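You operate a simulated robot arm through the tools that you are given. There is no shell and no other tool.

You are at the controls of a simulated robot arm. One attempt, no reset.

JOB
Oil the desk gauge's table plate with the yellow rag and grey pad.
Fine: slide the table back in, put the rag back and leave the pad where it is. A coat counts when it lies all over at full strength: go over it till it gets no stronger.

The check looks at the end state, three seconds after you hand in, the way a careful person would. Anything else that was tipped, shoved, dropped, spilled or broken makes it a failure.

ROBOT AND FRAMES
A 6-joint arm with a two-finger gripper, fixed in place. Base frame: the origin is on the floor under the middle of its stand, x ahead of it, y to its left, z up; the work surface is at about z = 0.76. Readings come in m, degrees, newtons and seconds.
With the tool pointing down near the work surface it reaches from about 0.3 to 0.68 m from the base axis. Its first joint turns from -66.0 to 66.0 degrees. Payload 2.45 kg.
The tool frame sits at the grasp point between the pads (the TCP): z along the fingers, y along the line on which they close. The tips reach 0.03 m beyond it. The gripper opens to 0.106 m; its body begins 0.079 m behind the TCP.
Orientation is that of the tool frame in the base frame, as a unit quaternion [w, x, y, z]. With the fingers straight down and closing along the base's y, the tool's x points along the base's -x, its y along +y and its z along -z.

CONTROLS
- The arm moves only by the tool servo_tool. Its argument "commands" is a list of rows, each a list of 2 entries, a list of its own where there are three numbers: the shift along the tool's x, y, z in units of 100 mm (1.0 is 100 mm), then the turn, a rotation vector about the tool's x, y, z in units of 120 degrees (1.0 is 120 degrees). In form: [[[dx, dy, dz], [ax, ay, az]], ...]. A call has 1 to 20 rows; each row is the pose to reach, as a shift and turn from the pose commanded when the call began, along the tool's axes at that moment. "claw" is the finger opening in m, from 0 to 0.106, set as the call begins (left out, the last holds). A call with a number of a shift or a turn outside -1 to 1 is refused whole. A row lasts 0.2 s, in which the tool goes at most 0.05 m and 8.6 degrees; a call with a longer step from one row to the next is refused whole, and so is a gripper value outside its range. Where a pose cannot be reached the arm comes as near as it can. A force on the tool above 50 N (or 10 N above the force at the start of the call, whichever is more), or a blocked arm, ends the call early, and 0.2 s more pass. The fingers move at their own pace (about 0.153 m/s each) and stop on an object; they squeeze with about 42 N. The grip force told is the motor's: it shows also when the fingers shut on nothing. Time passes only in rows, and 0.2 s behind the last, so rows that repeat a pose let the fingers close. The reply holds the time, the measured pose of the TCP, the force on the tool along the base axes, the opening and the grip force, in the units named above and with some noise, with the torque about the TCP (base axes, N m) and any sound that the robot's microphone picked up, and new pictures: "views" is both (left out), scene, wrist or none.
- Cameras (640 x 400 px; columns grow to the right, rows downward): "scene" is fixed at [0.0515, 0.3915, 1.422]; the picture's right is [-0.86, -0.51, 0.00], its down [-0.24, 0.41, -0.88] and it looks along [0.45, -0.76, -0.47] (base axes); focal length 325 px, centre (320, 200). "wrist" rides on the gripper at [0.076, -0.002, -0.106] in the tool frame; the picture's right is [0.02, 1.00, 0.00], its down [-0.78, 0.02, -0.62] and it looks along [-0.62, 0.01, 0.78] (tool axes); focal length 247 px, centre (320, 200). There is no depth. A picture from a camera that has moved, and an enlarged one, comes with that camera's place and axes in the base frame and with its lens. The place of the scene camera against the robot may be out by one fixed shift of up to 0.018 m in any direction.
- zoom(camera, box): a new picture of the part [left, top, right, bottom] of that camera's present view, enlarged. It takes no simulated time.
- hand_in(): hands the job in; it is judged then, once.

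Places have to be worked out from the pictures, the camera data and where the tool is seen. Open the gripper and draw the arm clear of the work before you hand the job in, unless the task says otherwise.

The tools are called as name(argument=value, ...) on one line, values as JSON. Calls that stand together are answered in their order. servo_tool: Moves the arm, as the interface text tells. Its arguments: {"type":"object","properties":{"commands":{"type":"array","items":{"type":"array"}},"claw":{"type":"number"},"views":{"type":"string","enum":["both","scene","wrist","none"]}},"required":["commands"]} The other tools are called the same way: zoom (camera, box) takes an enlarged picture of a part of a camera's view; hand_in () hands the job in.

At the start:

```text
clock: 0.0
position: [0.3549, -0.1766, 1.0907]
orientation: [0.0, 0.0, 1.0, -0.001]
force: [-0.1, 0.4, -0.1]
wrist_torque: [-0.01, 0.01, 0.01]
grip_width: 0.1058
gripper_force: 0.1
```

scene: 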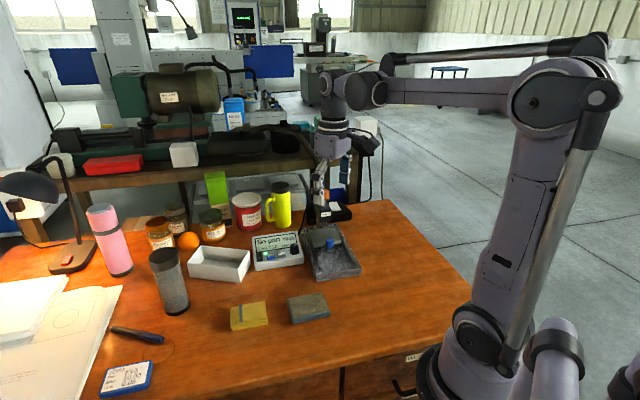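
wrist: 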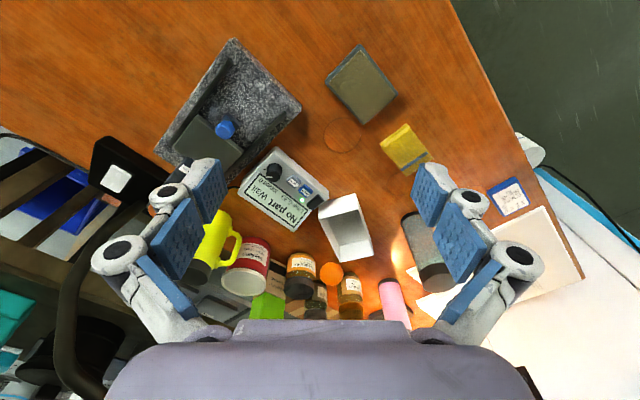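

I start by looking closely at the gauge, the rag and the pad before moving anything.

zoom(camera="scene", box=[220, 180, 400, 340])

zoom(camera="wrist", box=[140, 20, 340, 240])

zoom(camera="wrist", box=[300, 20, 460, 200])

zoom(camera="scene", box=[80, 160, 300, 340])

```text
2.50 times, centred on (310, 260) of scene
camera zoom: at [0.0515, 0.3915, 1.422], right [-0.86, -0.51, 0.0], down [-0.24, 0.41, -0.88], along [0.45, -0.76, -0.47], focal length 812 px, centre (345, 50)
```

zoom: 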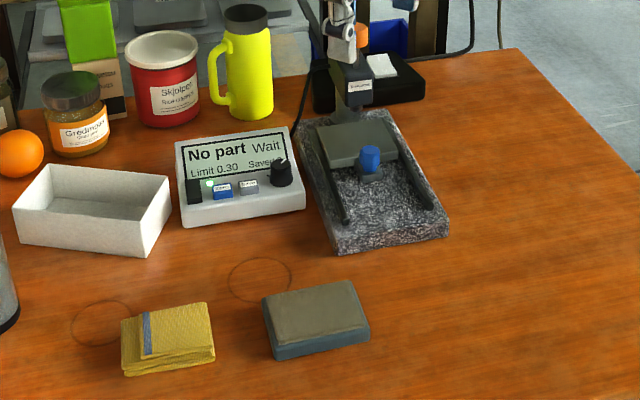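

```text
1.82 times, centred on (240, 130) of wrist
camera zoom: at [0.2793, -0.1775, 1.1979], right [-0.02, 1.0, 0.0], down [0.78, 0.02, 0.62], along [0.62, 0.01, -0.78], focal length 449 px, centre (466, 327)
```

zoom: 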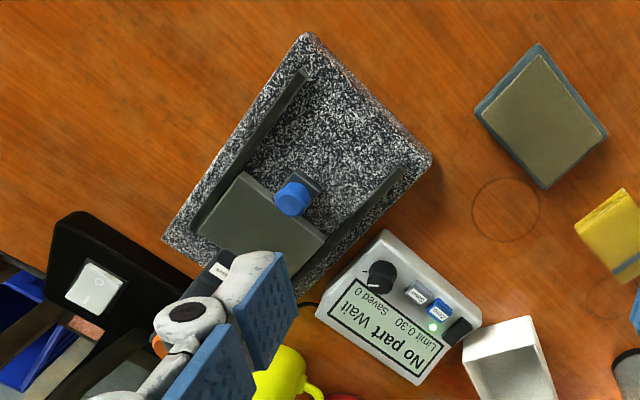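

```text
2.22 times, centred on (380, 110) of wrist
camera zoom: at [0.2793, -0.1775, 1.1979], right [-0.02, 1.0, 0.0], down [0.78, 0.02, 0.62], along [0.62, 0.01, -0.78], focal length 549 px, centre (187, 400)
```

zoom: 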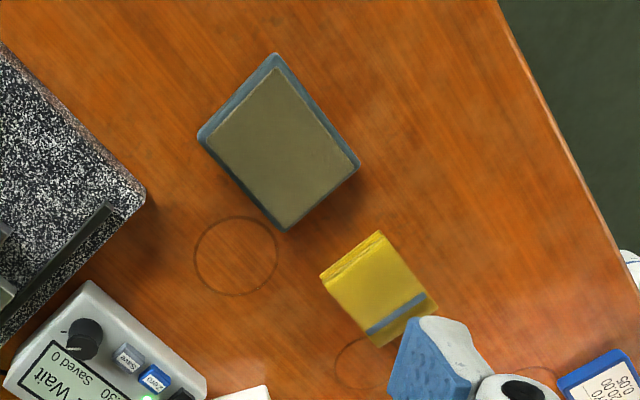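

```text
2.22 times, centred on (190, 250) of scene
camera zoom: at [0.0515, 0.3915, 1.422], right [-0.86, -0.51, 0.0], down [-0.24, 0.41, -0.88], along [0.45, -0.76, -0.47], focal length 722 px, centre (609, 89)
```

zoom: 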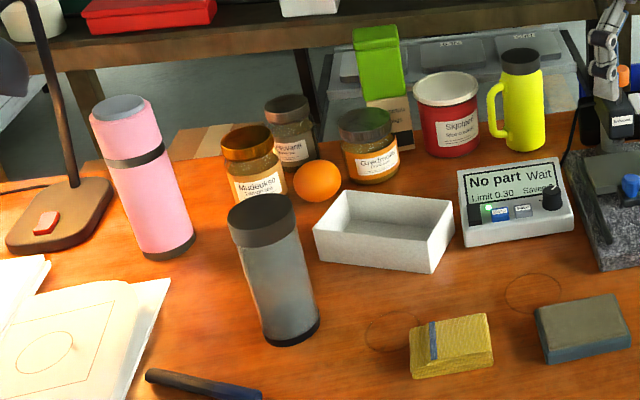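

The table plate sits at the back of the granite under the stand, with a blue knob on its outer edge. From the pictures, the rag is near (0.49, -0.01) and the pad near (0.38, -0.11). I swing the wrist 45° and move over the gauge, staying high, to look at the stand and knob more closely.

servo_tool(commands=[[[-0.06, -0.15, 0.0], [0, 0, 0.0625]], [[-0.12, -0.31, 0.0], [0, 0, 0.125]], [[-0.18, -0.46, 0.0], [0, 0, 0.1875]], [[-0.25, -0.62, 0.0], [0, 0, 0.25]], [[-0.25, -0.78, 0.0], [0, 0, 0.3125]], [[-0.25, -0.93, 0.0], [0, 0, 0.375]], [[-0.25, -0.93, 0.0], [0, 0, 0.375]]])

```text
clock: 1.6
position: [0.3815, -0.2696, 1.0921]
orientation: [0.0, 0.383, 0.924, 0.0]
force: [0.1, -0.6, 0.0]
wrist_torque: [-0.01, -0.03, 0.01]
grip_width: 0.106
gripper_force: 0.0
camera wrist: at [0.3259, -0.2161, 1.1979], right [0.69, 0.72, 0.0], down [0.56, -0.54, 0.62], along [0.45, -0.43, -0.78], focal length 247 px, centre (320, 200)
```

scene: 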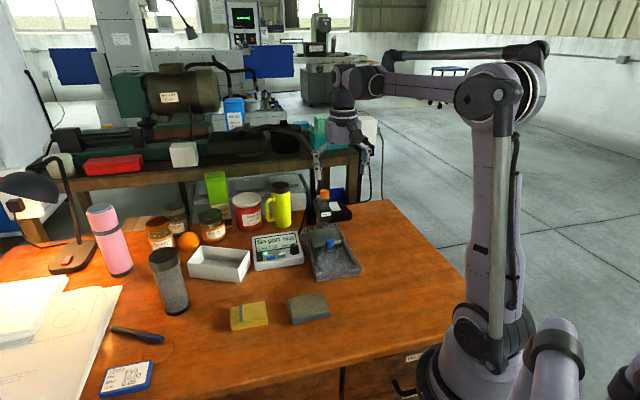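
wrist: 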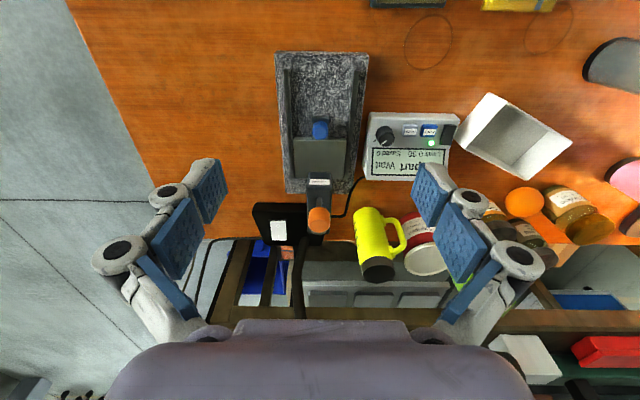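

zoom(camera="wrist", box=[240, 40, 400, 260])

zoom(camera="scene", box=[280, 170, 380, 290])

```text
1.82 times, centred on (320, 150) of wrist
camera zoom: at [0.3259, -0.2161, 1.1979], right [0.69, 0.72, 0.0], down [0.56, -0.54, 0.62], along [0.45, -0.43, -0.78], focal length 449 px, centre (320, 291)
```

zoom: 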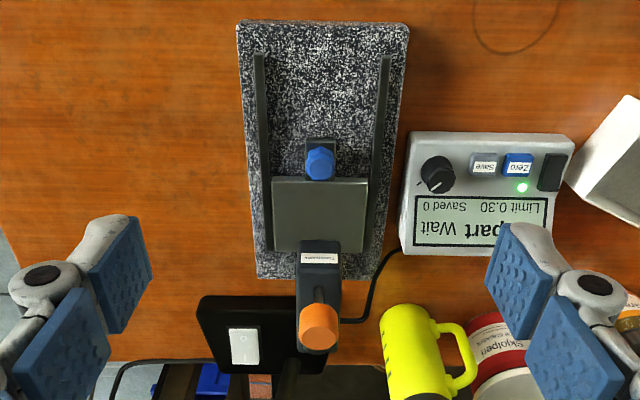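

```text
3.33 times, centred on (330, 230) of scene
camera zoom: at [0.0515, 0.3915, 1.422], right [-0.86, -0.51, 0.0], down [-0.24, 0.41, -0.88], along [0.45, -0.76, -0.47], focal length 1083 px, centre (287, 100)
```

zoom: 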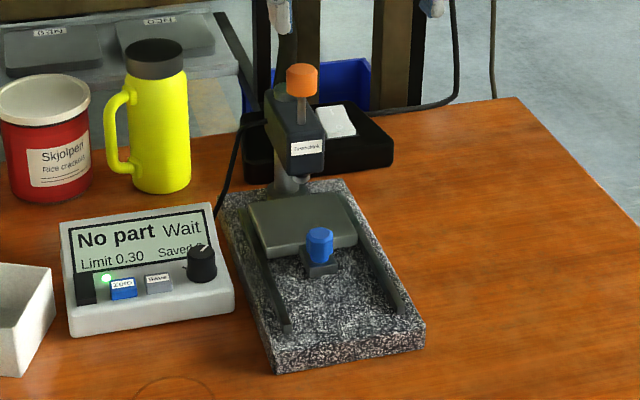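

The plate is a slide with a front tab carrying a blue upright knob, and the gauge head overhangs the plate's inner half. I go lower to get the knob's position and height more precisely.

servo_tool(commands=[[[-0.0, 0.0, 0.35], [0, 0, 0]], [[0.0, 0.0, 0.7], [0, 0, 0]], [[0.0, 0.0, 1.0], [0, 0, 0]], [[0.0, 0.0, 1.0], [0, 0, 0]]])

```text
clock: 2.6
position: [0.3795, -0.2713, 0.9909]
orientation: [0.0, 0.382, 0.924, 0.0]
force: [0.5, 0.4, 1.3]
wrist_torque: [0.02, 0.01, -0.04]
grip_width: 0.1063
gripper_force: 0.1
camera wrist: at [0.3248, -0.2172, 1.0975], right [0.69, 0.72, 0.0], down [0.57, -0.54, 0.62], along [0.45, -0.43, -0.78], focal length 247 px, centre (320, 200)
```

scene: 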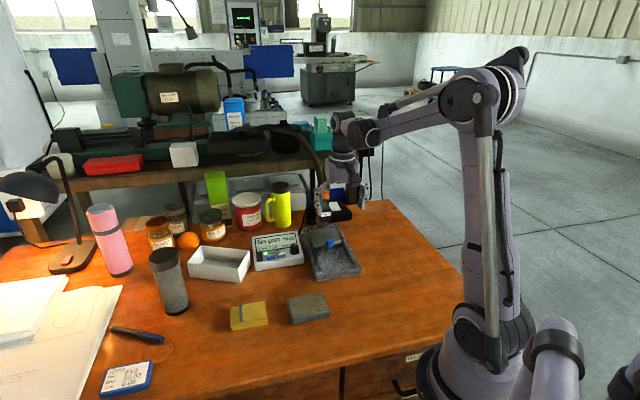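
wrist: 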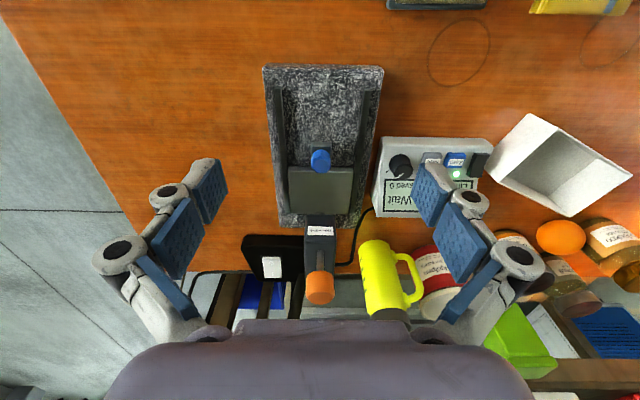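

zoom(camera="wrist", box=[250, 60, 390, 310])

zoom(camera="scene", box=[290, 160, 370, 290])

```text
1.60 times, centred on (320, 185) of wrist
camera zoom: at [0.3248, -0.2172, 1.0975], right [0.69, 0.72, 0.0], down [0.57, -0.54, 0.62], along [0.45, -0.43, -0.78], focal length 395 px, centre (320, 224)
```

zoom: 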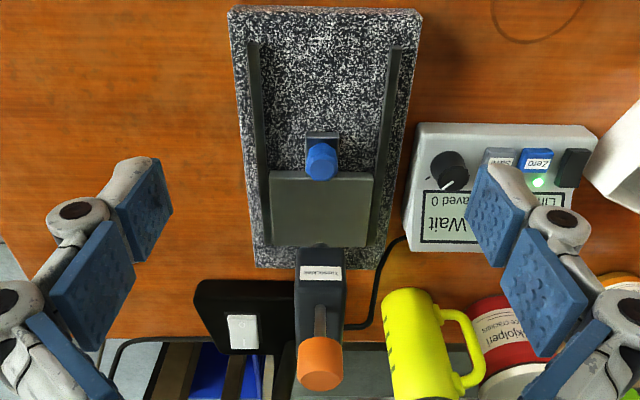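

```text
3.08 times, centred on (330, 225) of scene
camera zoom: at [0.0515, 0.3915, 1.422], right [-0.86, -0.51, 0.0], down [-0.24, 0.41, -0.88], along [0.45, -0.76, -0.47], focal length 1000 px, centre (289, 123)
```

zoom: 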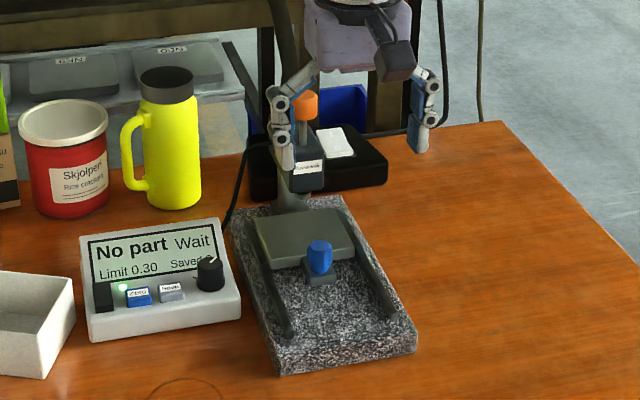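

By triangulating the two heights, I get the knob top at about (0.441, -0.327, 0.82), the plate top at z≈0.81, and the gauge head's front face about 5 cm inward of the knob. I narrow the claw, tilt the tool 15° outward so its body stays off the gauge head, and hover over the knob.

servo_tool(commands=[[[-0.2, 0.01, 0.15], [0, -0.03, 0]], [[-0.4, 0.03, 0.3], [0, -0.06, 0]], [[-0.6, 0.045, 0.4], [0, -0.095, 0]], [[-0.75, 0.045, 0.5], [0, -0.125, 0]], [[-0.75, 0.045, 0.5], [0, -0.125, 0]]], claw=0.055)

```text
clock: 3.8
position: [0.4365, -0.3199, 0.9429]
orientation: [0.122, 0.379, 0.916, -0.05]
force: [-0.3, -0.8, -0.6]
wrist_torque: [0.04, 0.01, -0.04]
grip_width: 0.0554
gripper_force: 0.0
camera wrist: at [0.3631, -0.2485, 1.0257], right [0.69, 0.72, -0.01], down [0.43, -0.41, 0.8], along [0.58, -0.56, -0.59], focal length 247 px, centre (320, 200)
```

scene: 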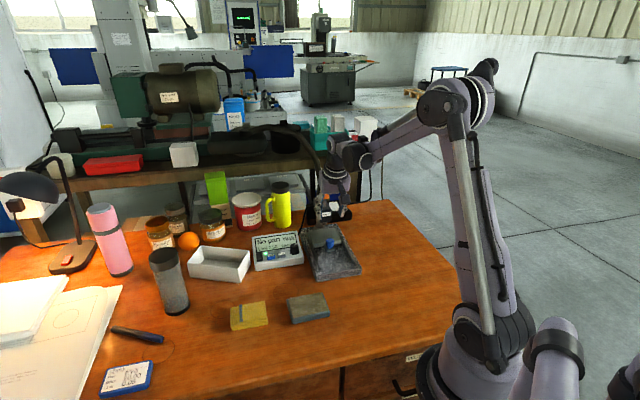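
wrist: 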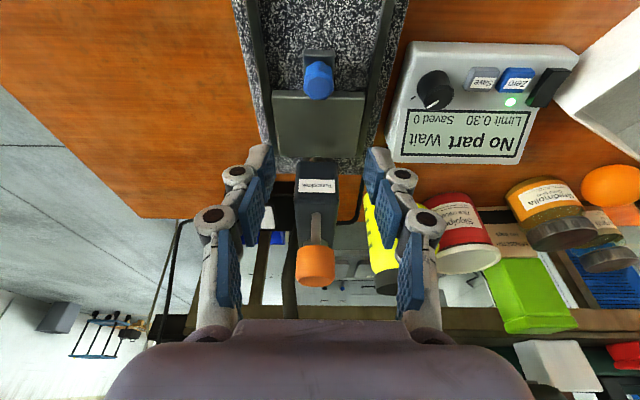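

The new view again puts the knob at (0.442, -0.329), in line with the fingers. I go straight down until the tips are just above the knob top, then check again.

servo_tool(commands=[[[0.07, -0.005, 0.26], [0, 0, 0]], [[0.14, -0.01, 0.52], [0, 0, 0]], [[0.21, -0.015, 0.78], [0, 0, 0]], [[0.228, -0.018, 0.85], [0, 0, 0]], [[0.228, -0.018, 0.85], [0, 0, 0]]])

```text
clock: 5.0
position: [0.4335, -0.323, 0.8525]
orientation: [0.12, 0.38, 0.916, -0.05]
force: [-0.1, -0.6, 0.0]
wrist_torque: [0.02, 0.03, -0.01]
grip_width: 0.0548
gripper_force: 0.1
camera wrist: at [0.3622, -0.2506, 0.9362], right [0.69, 0.72, -0.01], down [0.43, -0.41, 0.8], along [0.58, -0.56, -0.6], focal length 247 px, centre (320, 200)
```

scene: 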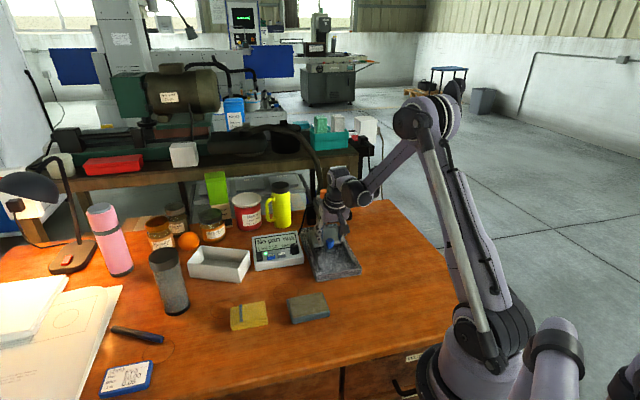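
wrist: 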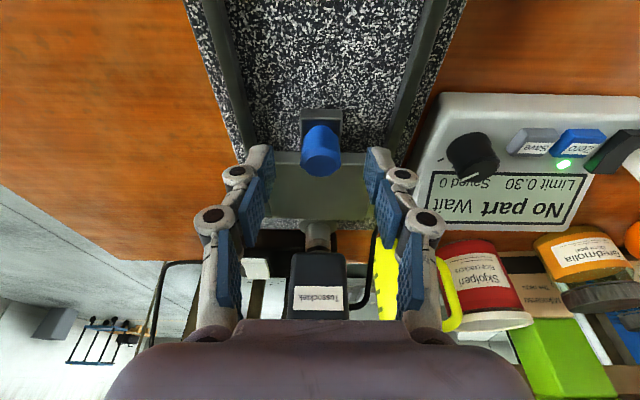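

The knob is between the fingertips, with its top at z≈0.82. I go down 27 mm more so the pads straddle it, then look before closing.

servo_tool(commands=[[[0.035, 0.01, 0.13], [0, 0, 0]], [[0.07, 0.02, 0.26], [0, 0, 0]], [[0.07, 0.02, 0.26], [0, 0, 0]]])

zoom(camera="wrist", box=[200, 100, 440, 320])

zoom(camera="scene", box=[290, 180, 380, 290])

```text
clock: 5.8
position: [0.4363, -0.3185, 0.8263]
orientation: [0.121, 0.379, 0.916, -0.05]
force: [0.5, -0.7, 0.4]
wrist_torque: [-0.03, -0.01, -0.03]
grip_width: 0.055
gripper_force: 0.1
camera wrist: at [0.364, -0.2483, 0.9093], right [0.69, 0.72, -0.01], down [0.43, -0.41, 0.8], along [0.58, -0.56, -0.6], focal length 247 px, centre (320, 200)
```

scene: 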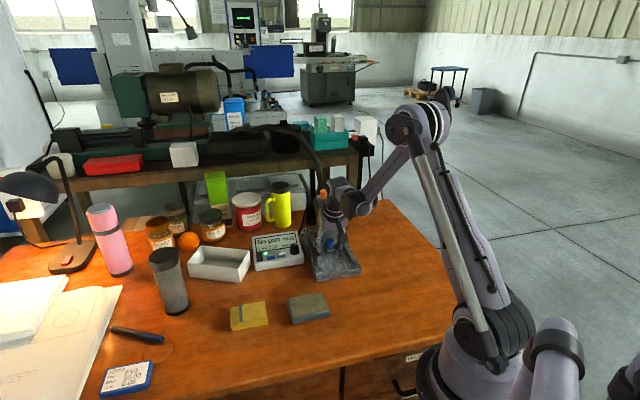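
wrist: 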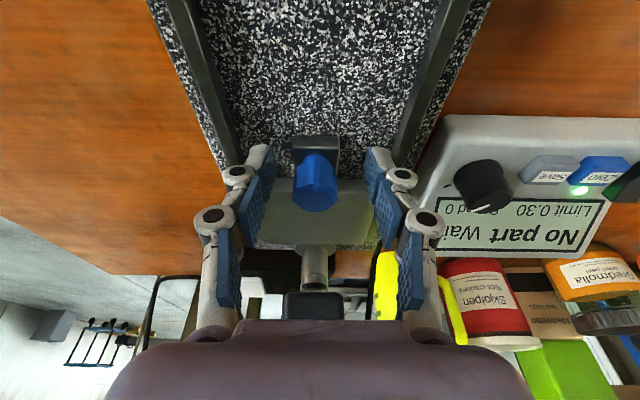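

```text
1.82 times, centred on (320, 210) of wrist
camera zoom: at [0.364, -0.2483, 0.9093], right [0.69, 0.72, -0.01], down [0.43, -0.41, 0.8], along [0.58, -0.56, -0.6], focal length 449 px, centre (320, 182)
```

zoom: 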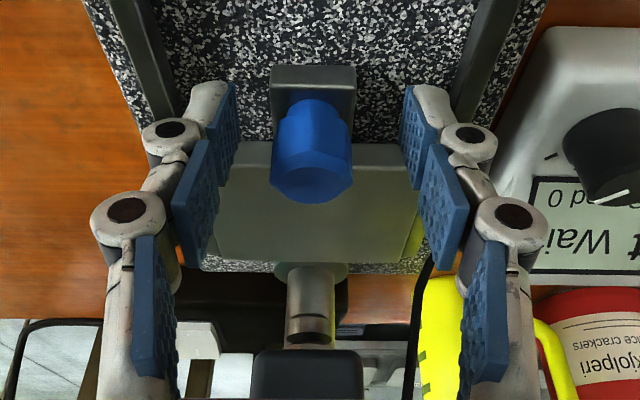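

```text
3.64 times, centred on (335, 235) of scene
camera zoom: at [0.0515, 0.3915, 1.422], right [-0.86, -0.51, 0.0], down [-0.24, 0.41, -0.88], along [0.45, -0.76, -0.47], focal length 1181 px, centre (266, 73)
```

zoom: 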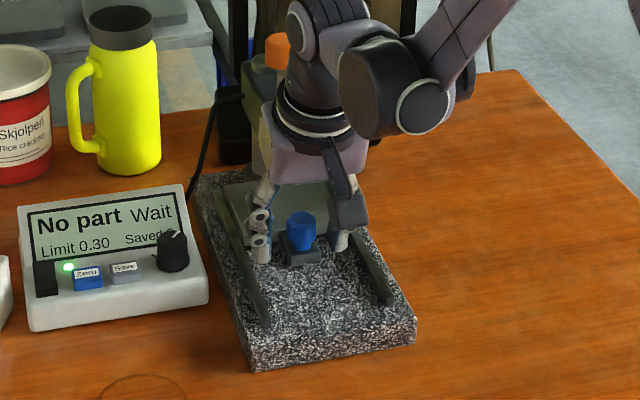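

The knob is well between the pads, about 2 mm off centre. I nudge over and close on it.

servo_tool(commands=[[[0, -0.02, 0], [0, 0, 0]], [[0, -0.02, 0], [0, 0, 0]], [[0, -0.02, 0], [0, 0, 0]], [[0, -0.02, 0], [0, 0, 0]]], claw=0.01)

zoom(camera="wrist", box=[200, 100, 440, 320])

```text
clock: 6.8
position: [0.4346, -0.323, 0.8258]
orientation: [0.12, 0.379, 0.916, -0.051]
force: [-4.1, -2.0, -13.9]
wrist_torque: [-0.44, -0.26, 0.0]
grip_width: 0.0275
gripper_force: 45.0
camera wrist: at [0.3623, -0.2501, 0.9097], right [0.69, 0.72, -0.01], down [0.43, -0.41, 0.8], along [0.58, -0.56, -0.6], focal length 247 px, centre (320, 200)
```

scene: 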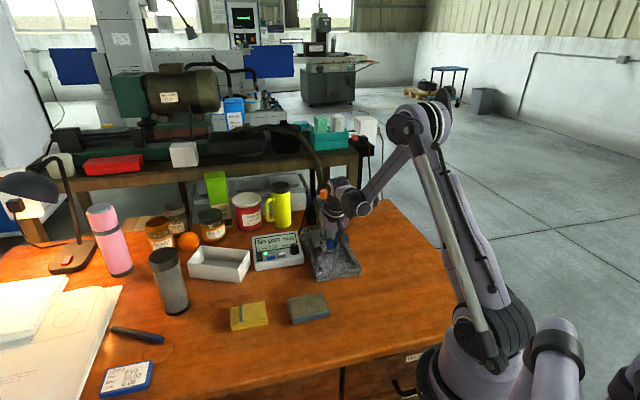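
wrist: 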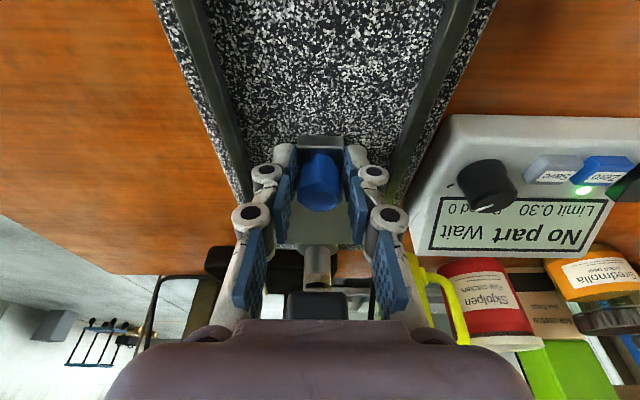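

```text
1.82 times, centred on (320, 210) of wrist
camera zoom: at [0.3623, -0.2501, 0.9097], right [0.69, 0.72, -0.01], down [0.43, -0.41, 0.8], along [0.58, -0.56, -0.6], focal length 449 px, centre (320, 182)
```

zoom: 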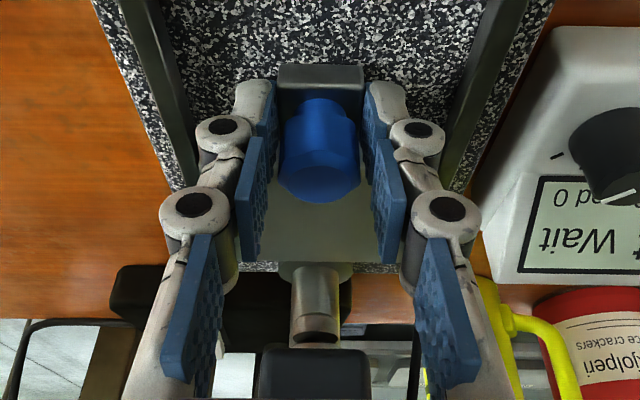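

The knob is gripped (0.0275 m). I pull the table outward along its rails in small steps, watching the force.

servo_tool(commands=[[[0.05, 0, -0.013], [0, 0, 0]], [[0.1, 0, -0.026], [0, 0, 0]], [[0.145, 0, -0.039], [0, 0, 0]], [[0.193, 0, -0.052], [0, 0, 0]], [[0.193, 0, -0.052], [0, 0, 0]]])

```text
clock: 8.0
position: [0.4197, -0.3083, 0.8265]
orientation: [0.121, 0.38, 0.916, -0.051]
force: [-8.9, -9.4, -22.0]
wrist_torque: [-0.39, -0.01, 0.06]
grip_width: 0.0275
gripper_force: 45.2
camera wrist: at [0.3488, -0.2362, 0.9098], right [0.69, 0.72, -0.01], down [0.43, -0.41, 0.8], along [0.58, -0.56, -0.6], focal length 247 px, centre (320, 200)
```

scene: 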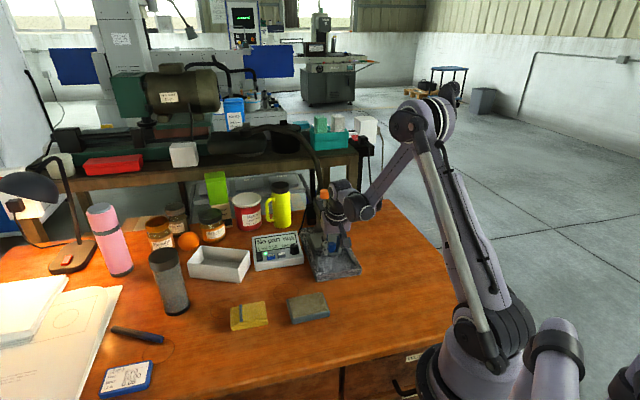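
wrist: 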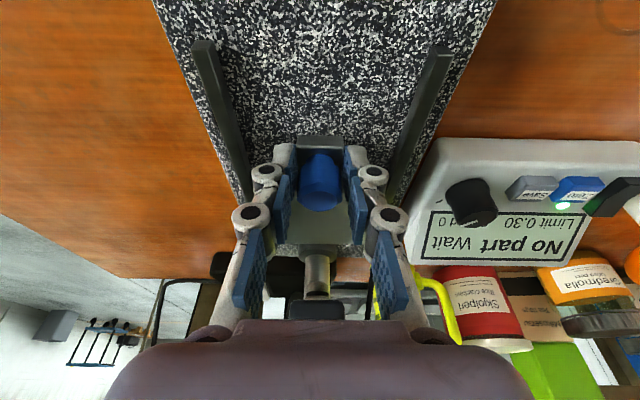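

The table slid out 2 cm without resistance along the slide, though sideways and vertical preload grew. I continue outward while easing about 1.5 mm sideways and 2 mm down to relieve it.

servo_tool(commands=[[[0.053, -0.01, 0.006], [0, 0, 0]], [[0.102, -0.015, -0.007], [0, 0, 0]], [[0.15, -0.015, -0.02], [0, 0, 0]], [[0.198, -0.015, -0.033], [0, 0, 0]], [[0.198, -0.015, -0.033], [0, 0, 0]]], views="wrist")

```text
clock: 9.2
position: [0.4066, -0.2938, 0.8254]
orientation: [0.122, 0.379, 0.916, -0.05]
force: [-3.2, -4.0, 34.6]
wrist_torque: [-0.61, -0.37, -0.05]
grip_width: 0.0277
gripper_force: 45.1
camera wrist: at [0.334, -0.222, 0.9083], right [0.69, 0.72, -0.01], down [0.43, -0.41, 0.8], along [0.58, -0.56, -0.59], focal length 247 px, centre (320, 200)
```

wrist: 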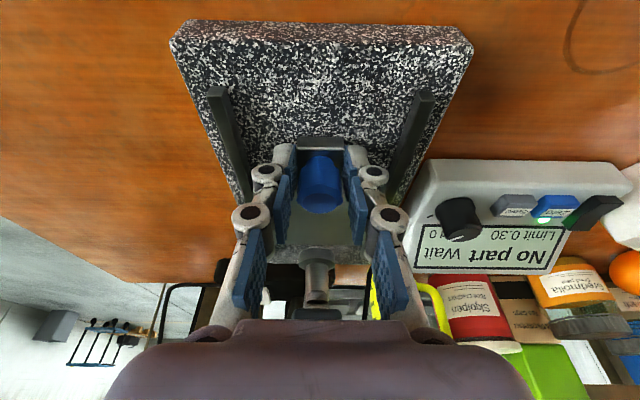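

Vertical stiffness is about 28 N/mm, so I raise 1.2 mm and keep pulling outward.

servo_tool(commands=[[[0.045, -0.002, -0.025], [0, 0, 0]], [[0.094, -0.003, -0.038], [0, 0, 0]], [[0.142, -0.004, -0.05], [0, 0, 0]], [[0.19, -0.005, -0.063], [0, 0, 0]], [[0.19, -0.005, -0.063], [0, 0, 0]]], views="wrist")

```text
clock: 10.4
position: [0.3904, -0.2781, 0.8241]
orientation: [0.12, 0.38, 0.916, -0.049]
force: [8.5, 7.9, -15.3]
wrist_torque: [-0.56, -1.02, 0.01]
grip_width: 0.0276
gripper_force: 45.1
camera wrist: at [0.3187, -0.2071, 0.9086], right [0.69, 0.72, 0.0], down [0.43, -0.41, 0.8], along [0.58, -0.56, -0.6], focal length 247 px, centre (320, 200)
```

wrist: 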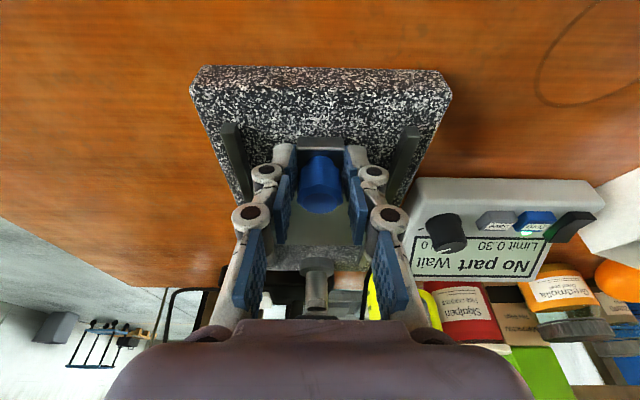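

About 6 cm out so far, still free. I continue another 2 cm, trimming 0.5 mm down and 0.5 mm sideways.

servo_tool(commands=[[[0.05, 0.005, -0.008], [0, 0, 0]], [[0.098, 0.005, -0.021], [0, 0, 0]], [[0.146, 0.005, -0.034], [0, 0, 0]], [[0.195, 0.005, -0.047], [0, 0, 0]], [[0.195, 0.005, -0.047], [0, 0, 0]]])

```text
clock: 11.6
position: [0.3783, -0.2661, 0.8254]
orientation: [0.122, 0.38, 0.916, -0.049]
force: [9.2, 9.2, 13.1]
wrist_torque: [0.98, 0.51, 0.08]
grip_width: 0.0274
gripper_force: 44.9
camera wrist: at [0.3052, -0.1935, 0.9083], right [0.69, 0.72, 0.0], down [0.43, -0.41, 0.8], along [0.58, -0.56, -0.59], focal length 247 px, centre (320, 200)
```

scene: 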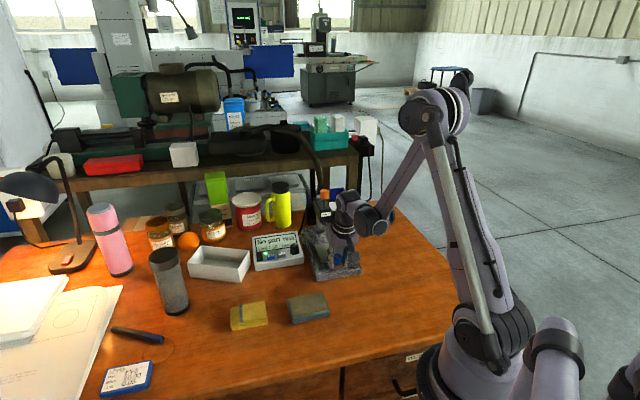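
wrist: 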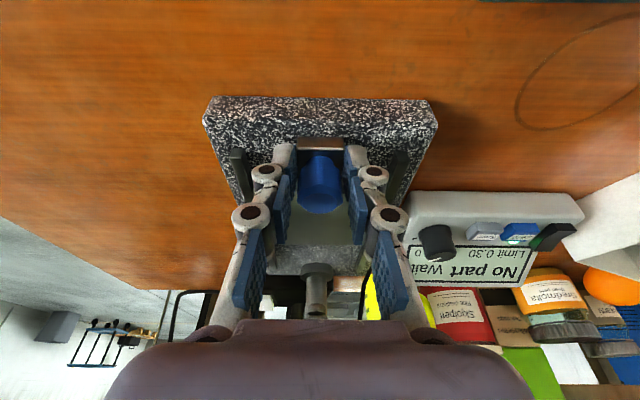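

The table is out about 8 cm. I pull a bit more, gently, to see whether I reach the end stop.

servo_tool(commands=[[[0.035, 0.003, -0.014], [0, 0, 0]], [[0.07, 0.003, -0.023], [0, 0, 0]], [[0.1, 0.003, -0.031], [0, 0, 0]], [[0.1, 0.003, -0.031], [0, 0, 0]]], views="wrist")

```text
clock: 12.6
position: [0.3704, -0.2577, 0.8248]
orientation: [0.121, 0.379, 0.916, -0.05]
force: [9.1, 10.0, -8.2]
wrist_torque: [-0.61, -1.17, 0.12]
grip_width: 0.0275
gripper_force: 45.4
camera wrist: at [0.2978, -0.1859, 0.9084], right [0.69, 0.72, 0.0], down [0.43, -0.41, 0.8], along [0.58, -0.56, -0.6], focal length 247 px, centre (320, 200)
```

wrist: 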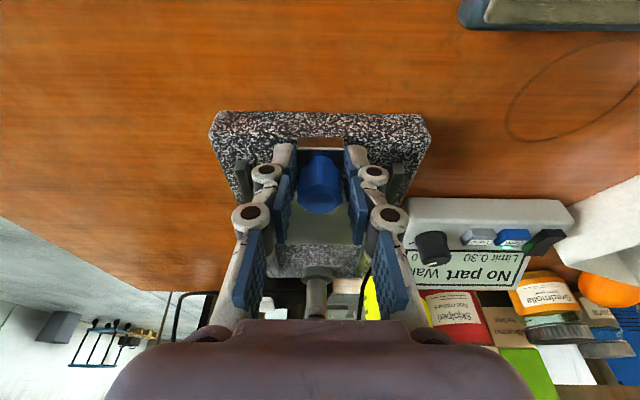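

The table is out 9 cm and still free, which clears the gauge head by about 4.5 cm, so I stop here. I release the knob and lift straight up.

servo_tool(commands=[[[0, 0, 0], [0, 0, 0]], [[0, 0, 0], [0, 0, 0]], [[-0.026, 0, -0.097], [0, 0, 0]], [[-0.1, 0, -0.38], [0, 0, 0]], [[-0.18, 0, -0.68], [0, 0, 0]], [[-0.259, 0, -0.966], [0, 0, 0]], [[-0.259, 0, -0.966], [0, 0, 0]]], claw=0.055)

zoom(camera="scene", box=[290, 180, 380, 290])

zoom(camera="wrist", box=[200, 20, 440, 240])

```text
clock: 14.2
position: [0.3698, -0.2568, 0.9245]
orientation: [0.121, 0.379, 0.916, -0.051]
force: [-1.0, 0.8, 0.3]
wrist_torque: [-0.02, 0.02, -0.01]
grip_width: 0.055
gripper_force: 0.1
camera wrist: at [0.2975, -0.1859, 1.0085], right [0.69, 0.72, -0.01], down [0.43, -0.41, 0.8], along [0.58, -0.56, -0.6], focal length 247 px, centre (320, 200)
```

scene: 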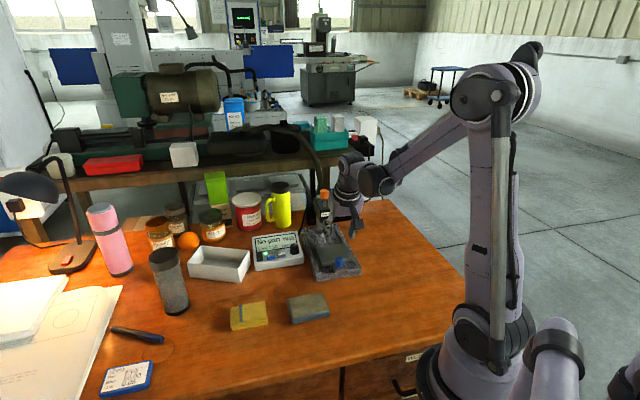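
wrist: 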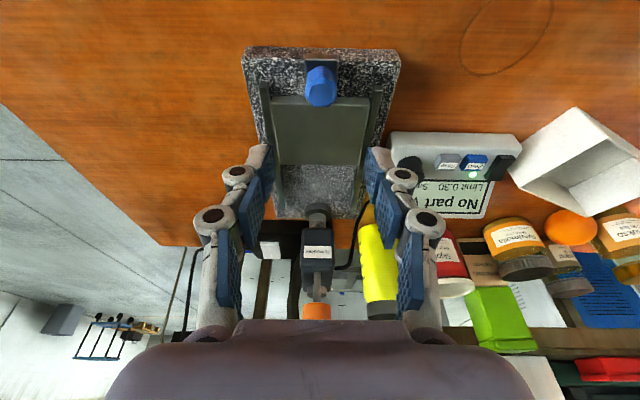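

```text
3.64 times, centred on (335, 235) of scene
camera zoom: at [0.0515, 0.3915, 1.422], right [-0.86, -0.51, 0.0], down [-0.24, 0.41, -0.88], along [0.45, -0.76, -0.47], focal length 1181 px, centre (266, 73)
```

zoom: 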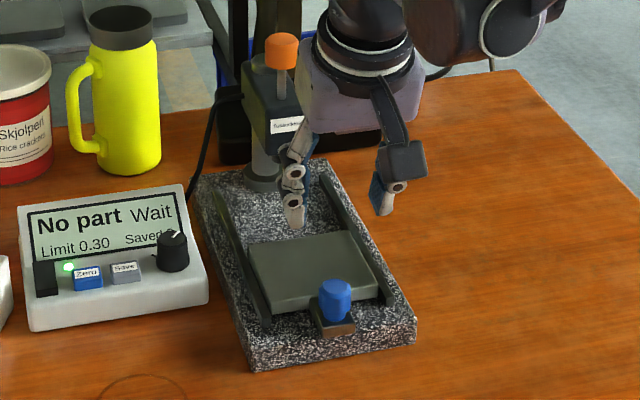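

```text
1.82 times, centred on (320, 130) of wrist
camera zoom: at [0.2975, -0.1859, 1.0085], right [0.69, 0.72, -0.01], down [0.43, -0.41, 0.8], along [0.58, -0.56, -0.6], focal length 449 px, centre (320, 327)
```

zoom: 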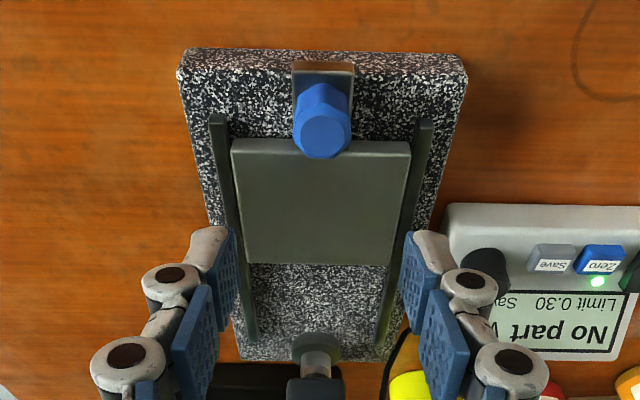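

The plate is now fully clear: s≈0.466–0.544 measured along the slide, top z≈0.81, knob just off its outer edge. Next I straighten the tool, rise, and swing over the rag with the fingers turned to close across its short side.

servo_tool(commands=[[[-0.05, 0.1, -0.2], [0, 0.03, 0]], [[-0.1, 0.4, -0.4], [0, 0.06, 0]], [[-0.155, 0.7, -0.58], [0, 0.095, 0]], [[-0.155, 0.9, -0.58], [0, 0.125, 0]], [[-0.155, 0.9, -0.58], [0, 0.125, 0]]], claw=0.09, views="none")

servo_tool(commands=[[[0.08, 0.09, 0], [0, 0, -0.066]], [[0.16, 0.18, 0], [0, 0, -0.132]], [[0.24, 0.27, 0], [0, 0, -0.198]], [[0.32, 0.36, 0], [0, 0, -0.264]], [[0.4, 0.45, 0], [0, 0, -0.33]], [[0.48, 0.54, 0], [0, 0, -0.396]], [[0.56, 0.63, 0], [0, 0, -0.462]], [[0.64, 0.72, 0], [0, 0, -0.528]], [[0.72, 0.81, 0], [0, 0, -0.594]], [[0.8, 0.9, 0], [0, 0, -0.66]], [[0.9, 1.0, 0], [0, 0, -0.725]], [[0.9, 1.0, 0], [0, 0, -0.725]]])

```text
clock: 15.4
position: [0.4341, -0.1939, 0.9871]
orientation: [0.0, 0.383, 0.924, 0.0]
force: [0.0, 0.3, 0.1]
wrist_torque: [0.01, 0.03, 0.0]
grip_width: 0.0902
gripper_force: 0.1
```

```text
clock: 18.0
position: [0.4418, -0.0599, 0.9858]
orientation: [0.001, -0.36, 0.933, 0.0]
force: [-0.2, -0.1, 0.4]
wrist_torque: [0.0, 0.0, 0.02]
grip_width: 0.0898
gripper_force: 0.0
camera wrist: at [0.3863, -0.1117, 1.092], right [-0.69, 0.73, 0.0], down [0.57, 0.54, 0.62], along [0.45, 0.43, -0.78], focal length 247 px, centre (320, 200)
```

scene: 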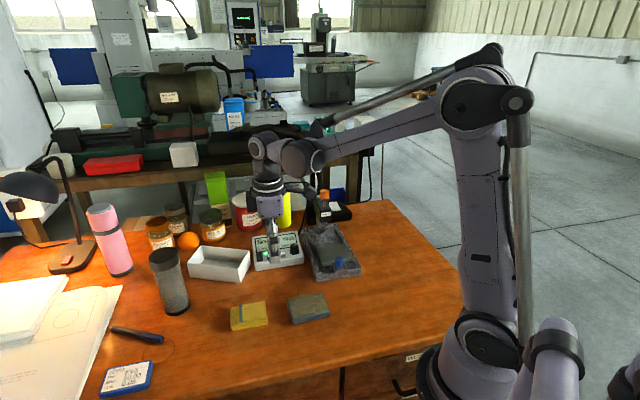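
wrist: 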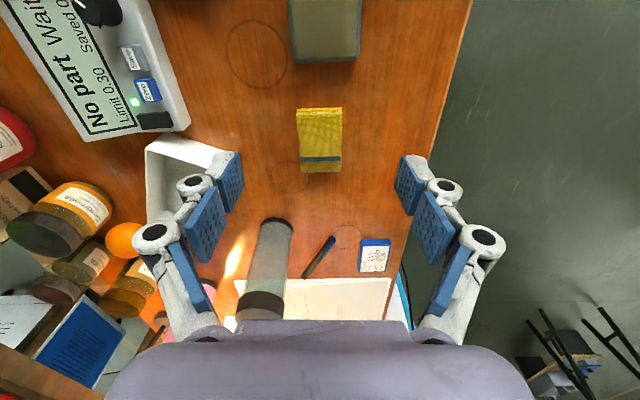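

The rag's long side lines up with the view now. I zoom in to get its exact place, size and heading so I can put it back exactly.

zoom(camera="wrist", box=[220, 60, 420, 200])

zoom(camera="scene", box=[210, 270, 350, 350])

zoom(camera="wrist", box=[220, 0, 420, 140])

```text
2.86 times, centred on (320, 130) of wrist
camera zoom: at [0.3863, -0.1117, 1.092], right [-0.69, 0.73, 0.0], down [0.57, 0.54, 0.62], along [0.45, 0.43, -0.78], focal length 706 px, centre (320, 400)
```

zoom: 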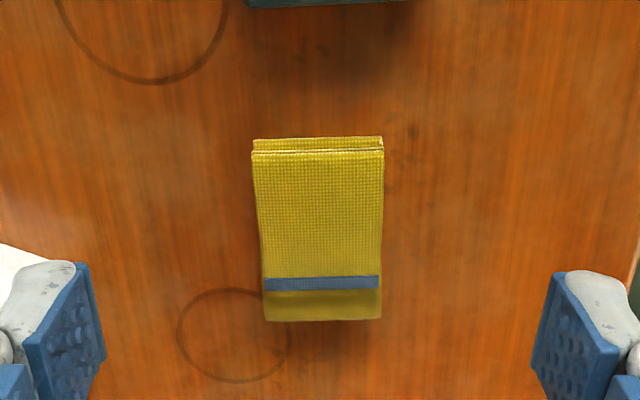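

```text
4.57 times, centred on (280, 310) of scene
camera zoom: at [0.0515, 0.3915, 1.422], right [-0.86, -0.51, 0.0], down [-0.24, 0.41, -0.88], along [0.45, -0.76, -0.47], focal length 1485 px, centre (503, -303)
```

zoom: 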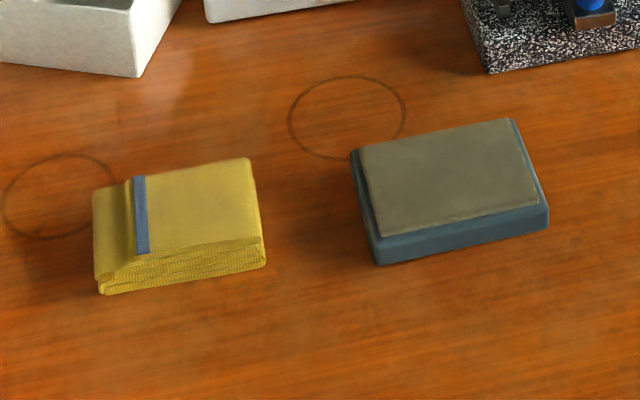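

```text
2.86 times, centred on (320, 70) of wrist
camera zoom: at [0.3863, -0.1117, 1.092], right [-0.69, 0.73, 0.0], down [0.57, 0.54, 0.62], along [0.45, 0.43, -0.78], focal length 706 px, centre (320, 571)
```

zoom: 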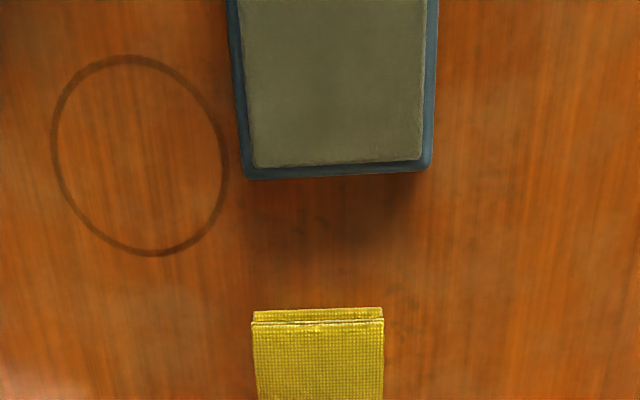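

The rag is a thin fold, about 0.06 × 0.10 m and roughly 1.8 cm thick, centred near (0.498, -0.004) and heading about 45°. I move above its centre and come down partway to check alignment.

servo_tool(commands=[[[-0.2, 0.01, 0.22], [0, 0, -0.006]], [[-0.4, 0.02, 0.45], [0, 0, -0.012]], [[-0.6, 0.03, 0.68], [0, 0, -0.018]], [[-0.79, 0.039, 0.9], [0, 0, -0.0233]], [[-0.79, 0.039, 0.9], [0, 0, -0.0233]]], claw=0.085)

zoom(camera="wrist", box=[200, 60, 440, 260])

zoom(camera="scene", box=[200, 240, 320, 350])

```text
clock: 19.2
position: [0.4985, -0.0045, 0.8958]
orientation: [0.001, -0.381, 0.925, 0.0]
force: [-0.1, -0.1, 0.3]
wrist_torque: [0.0, 0.04, -0.01]
grip_width: 0.0851
gripper_force: 0.1
camera wrist: at [0.4458, -0.0587, 1.0018], right [-0.72, 0.69, 0.0], down [0.54, 0.56, 0.62], along [0.43, 0.45, -0.78], focal length 247 px, centre (320, 200)
```

scene: 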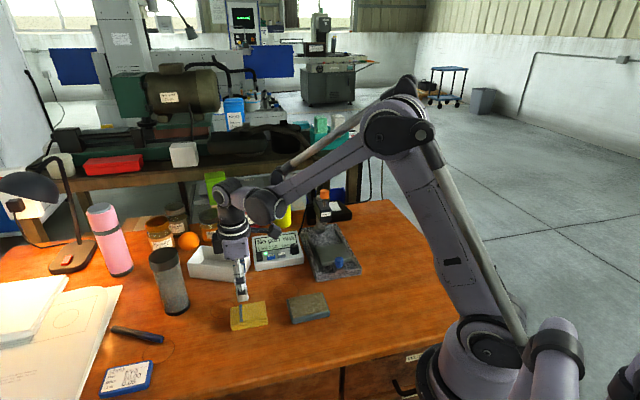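
wrist: 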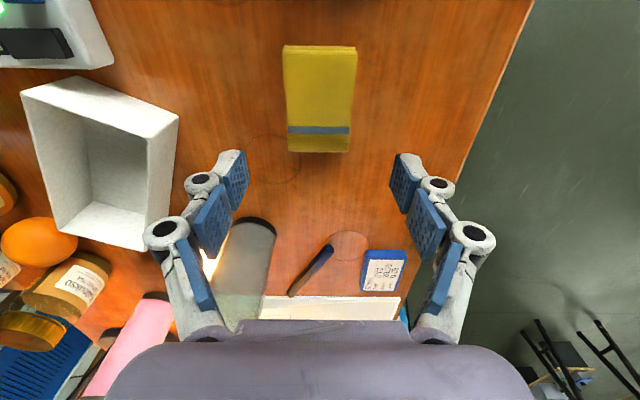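

```text
2.00 times, centred on (320, 160) of wrist
camera zoom: at [0.4458, -0.0587, 1.0018], right [-0.72, 0.69, 0.0], down [0.54, 0.56, 0.62], along [0.43, 0.45, -0.78], focal length 494 px, centre (320, 280)
```

zoom: 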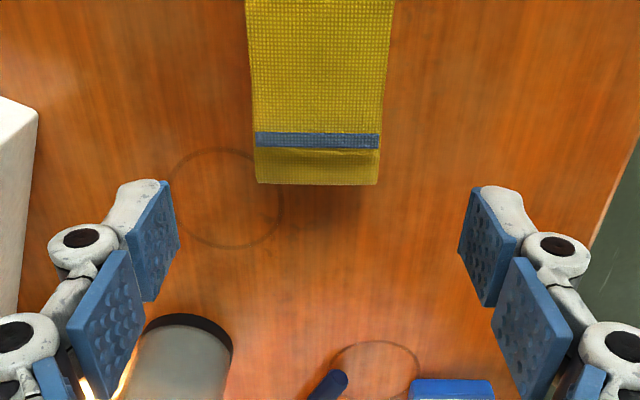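

```text
3.64 times, centred on (260, 295) of scene
camera zoom: at [0.0515, 0.3915, 1.422], right [-0.86, -0.51, 0.0], down [-0.24, 0.41, -0.88], along [0.45, -0.76, -0.47], focal length 1181 px, centre (538, -146)
```

zoom: 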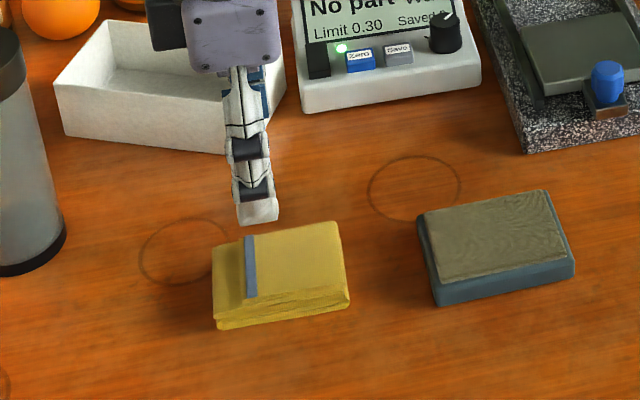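

The rag measures exactly under the tool, centred at (0.4985, -0.005) with heading 45°. I go down to just above it, then to the grip height with small steps.

servo_tool(commands=[[[0, 0, 0.25], [0, 0, 0]], [[0, 0, 0.5], [0, 0, 0]], [[0, 0, 0.75], [0, 0, 0]], [[0, 0, 0.88], [0, 0, 0]], [[0, 0, 0.95], [0, 0, 0]], [[0, 0, 0.98], [0, 0, 0]], [[0, 0, 0.98], [0, 0, 0]]])

zoom(camera="wrist", box=[200, 100, 440, 280])

zoom(camera="scene", box=[200, 260, 300, 350])

```text
clock: 20.8
position: [0.4981, -0.0038, 0.7967]
orientation: [0.0, -0.381, 0.925, 0.0]
force: [-0.6, 0.7, 0.8]
wrist_torque: [-0.01, 0.01, -0.01]
grip_width: 0.085
gripper_force: 0.1
camera wrist: at [0.4453, -0.058, 0.9035], right [-0.72, 0.69, 0.0], down [0.54, 0.56, 0.62], along [0.43, 0.45, -0.78], focal length 247 px, centre (320, 200)
```

scene: 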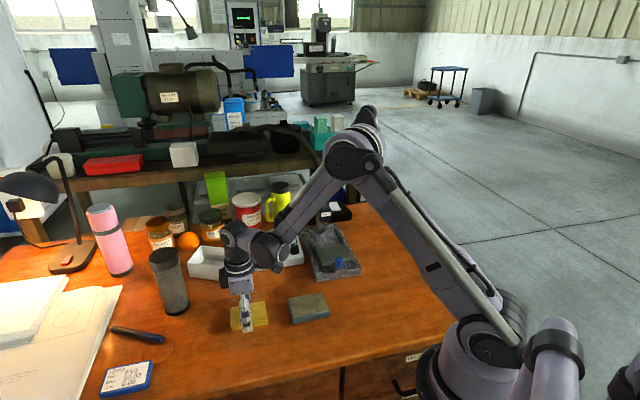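
wrist: 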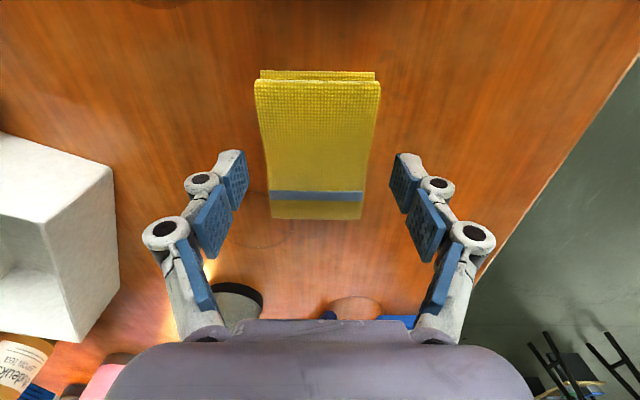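

```text
2.22 times, centred on (320, 190) of wrist
camera zoom: at [0.4453, -0.058, 0.9035], right [-0.72, 0.69, 0.0], down [0.54, 0.56, 0.62], along [0.43, 0.45, -0.78], focal length 549 px, centre (320, 222)
```

zoom: 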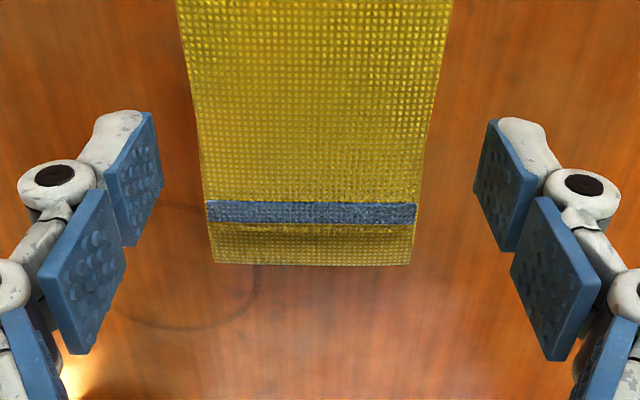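

```text
4.44 times, centred on (250, 305) of scene
camera zoom: at [0.0515, 0.3915, 1.422], right [-0.86, -0.51, 0.0], down [-0.24, 0.41, -0.88], along [0.45, -0.76, -0.47], focal length 1444 px, centre (631, -267)
```

zoom: 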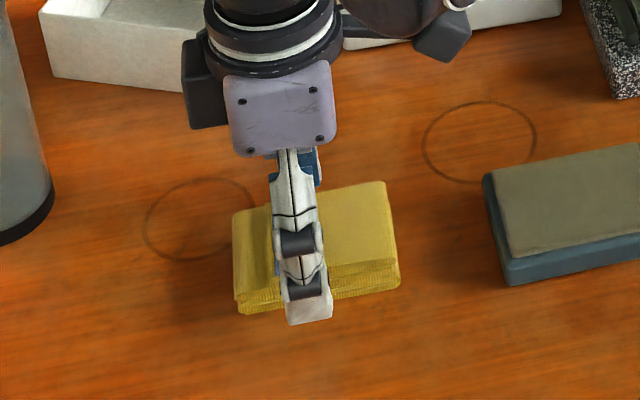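

The fingertips are about 7 mm off the desk on both sides of the rag, which is about 2.3 cm thick. I close on it.

servo_tool(commands=[[[0, 0, 0], [0, 0, 0]], [[0, 0, 0], [0, 0, 0]], [[0, 0, 0], [0, 0, 0]]], claw=0.04)

zoom(camera="wrist", box=[200, 60, 440, 240])

```text
clock: 21.6
position: [0.4986, -0.0047, 0.7976]
orientation: [0.0, -0.381, 0.925, -0.001]
force: [1.5, -1.4, 9.2]
wrist_torque: [-0.19, -0.16, 0.04]
grip_width: 0.0587
gripper_force: 42.3
camera wrist: at [0.4453, -0.0581, 0.9039], right [-0.72, 0.69, 0.0], down [0.54, 0.56, 0.62], along [0.43, 0.45, -0.78], focal length 247 px, centre (320, 200)
```

scene: 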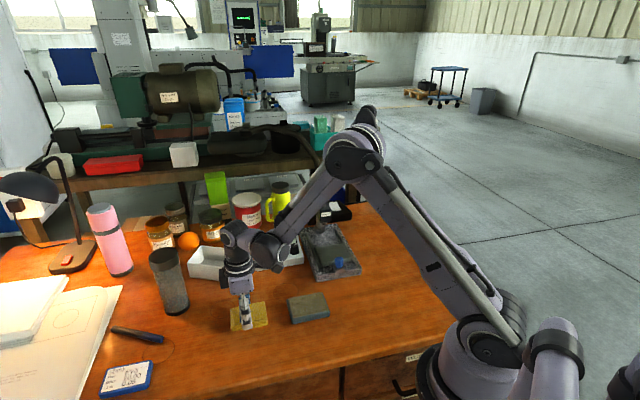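
wrist: 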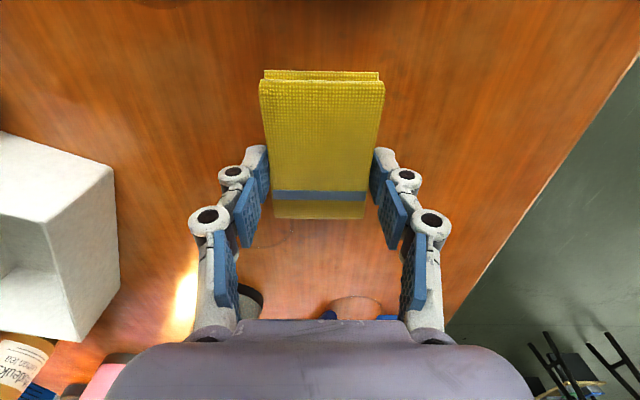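

```text
2.22 times, centred on (320, 150) of wrist
camera zoom: at [0.4453, -0.0581, 0.9039], right [-0.72, 0.69, 0.0], down [0.54, 0.56, 0.62], along [0.43, 0.45, -0.78], focal length 549 px, centre (320, 311)
```

zoom: 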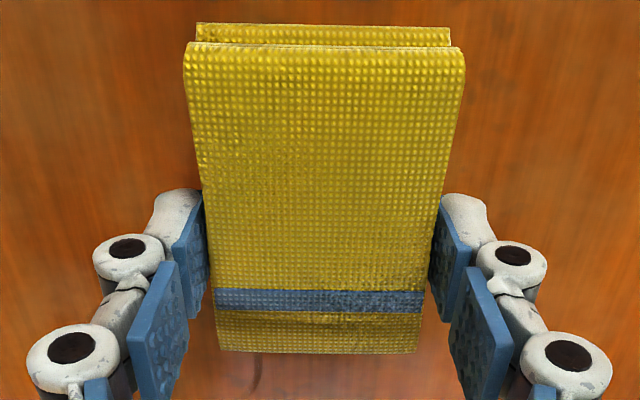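

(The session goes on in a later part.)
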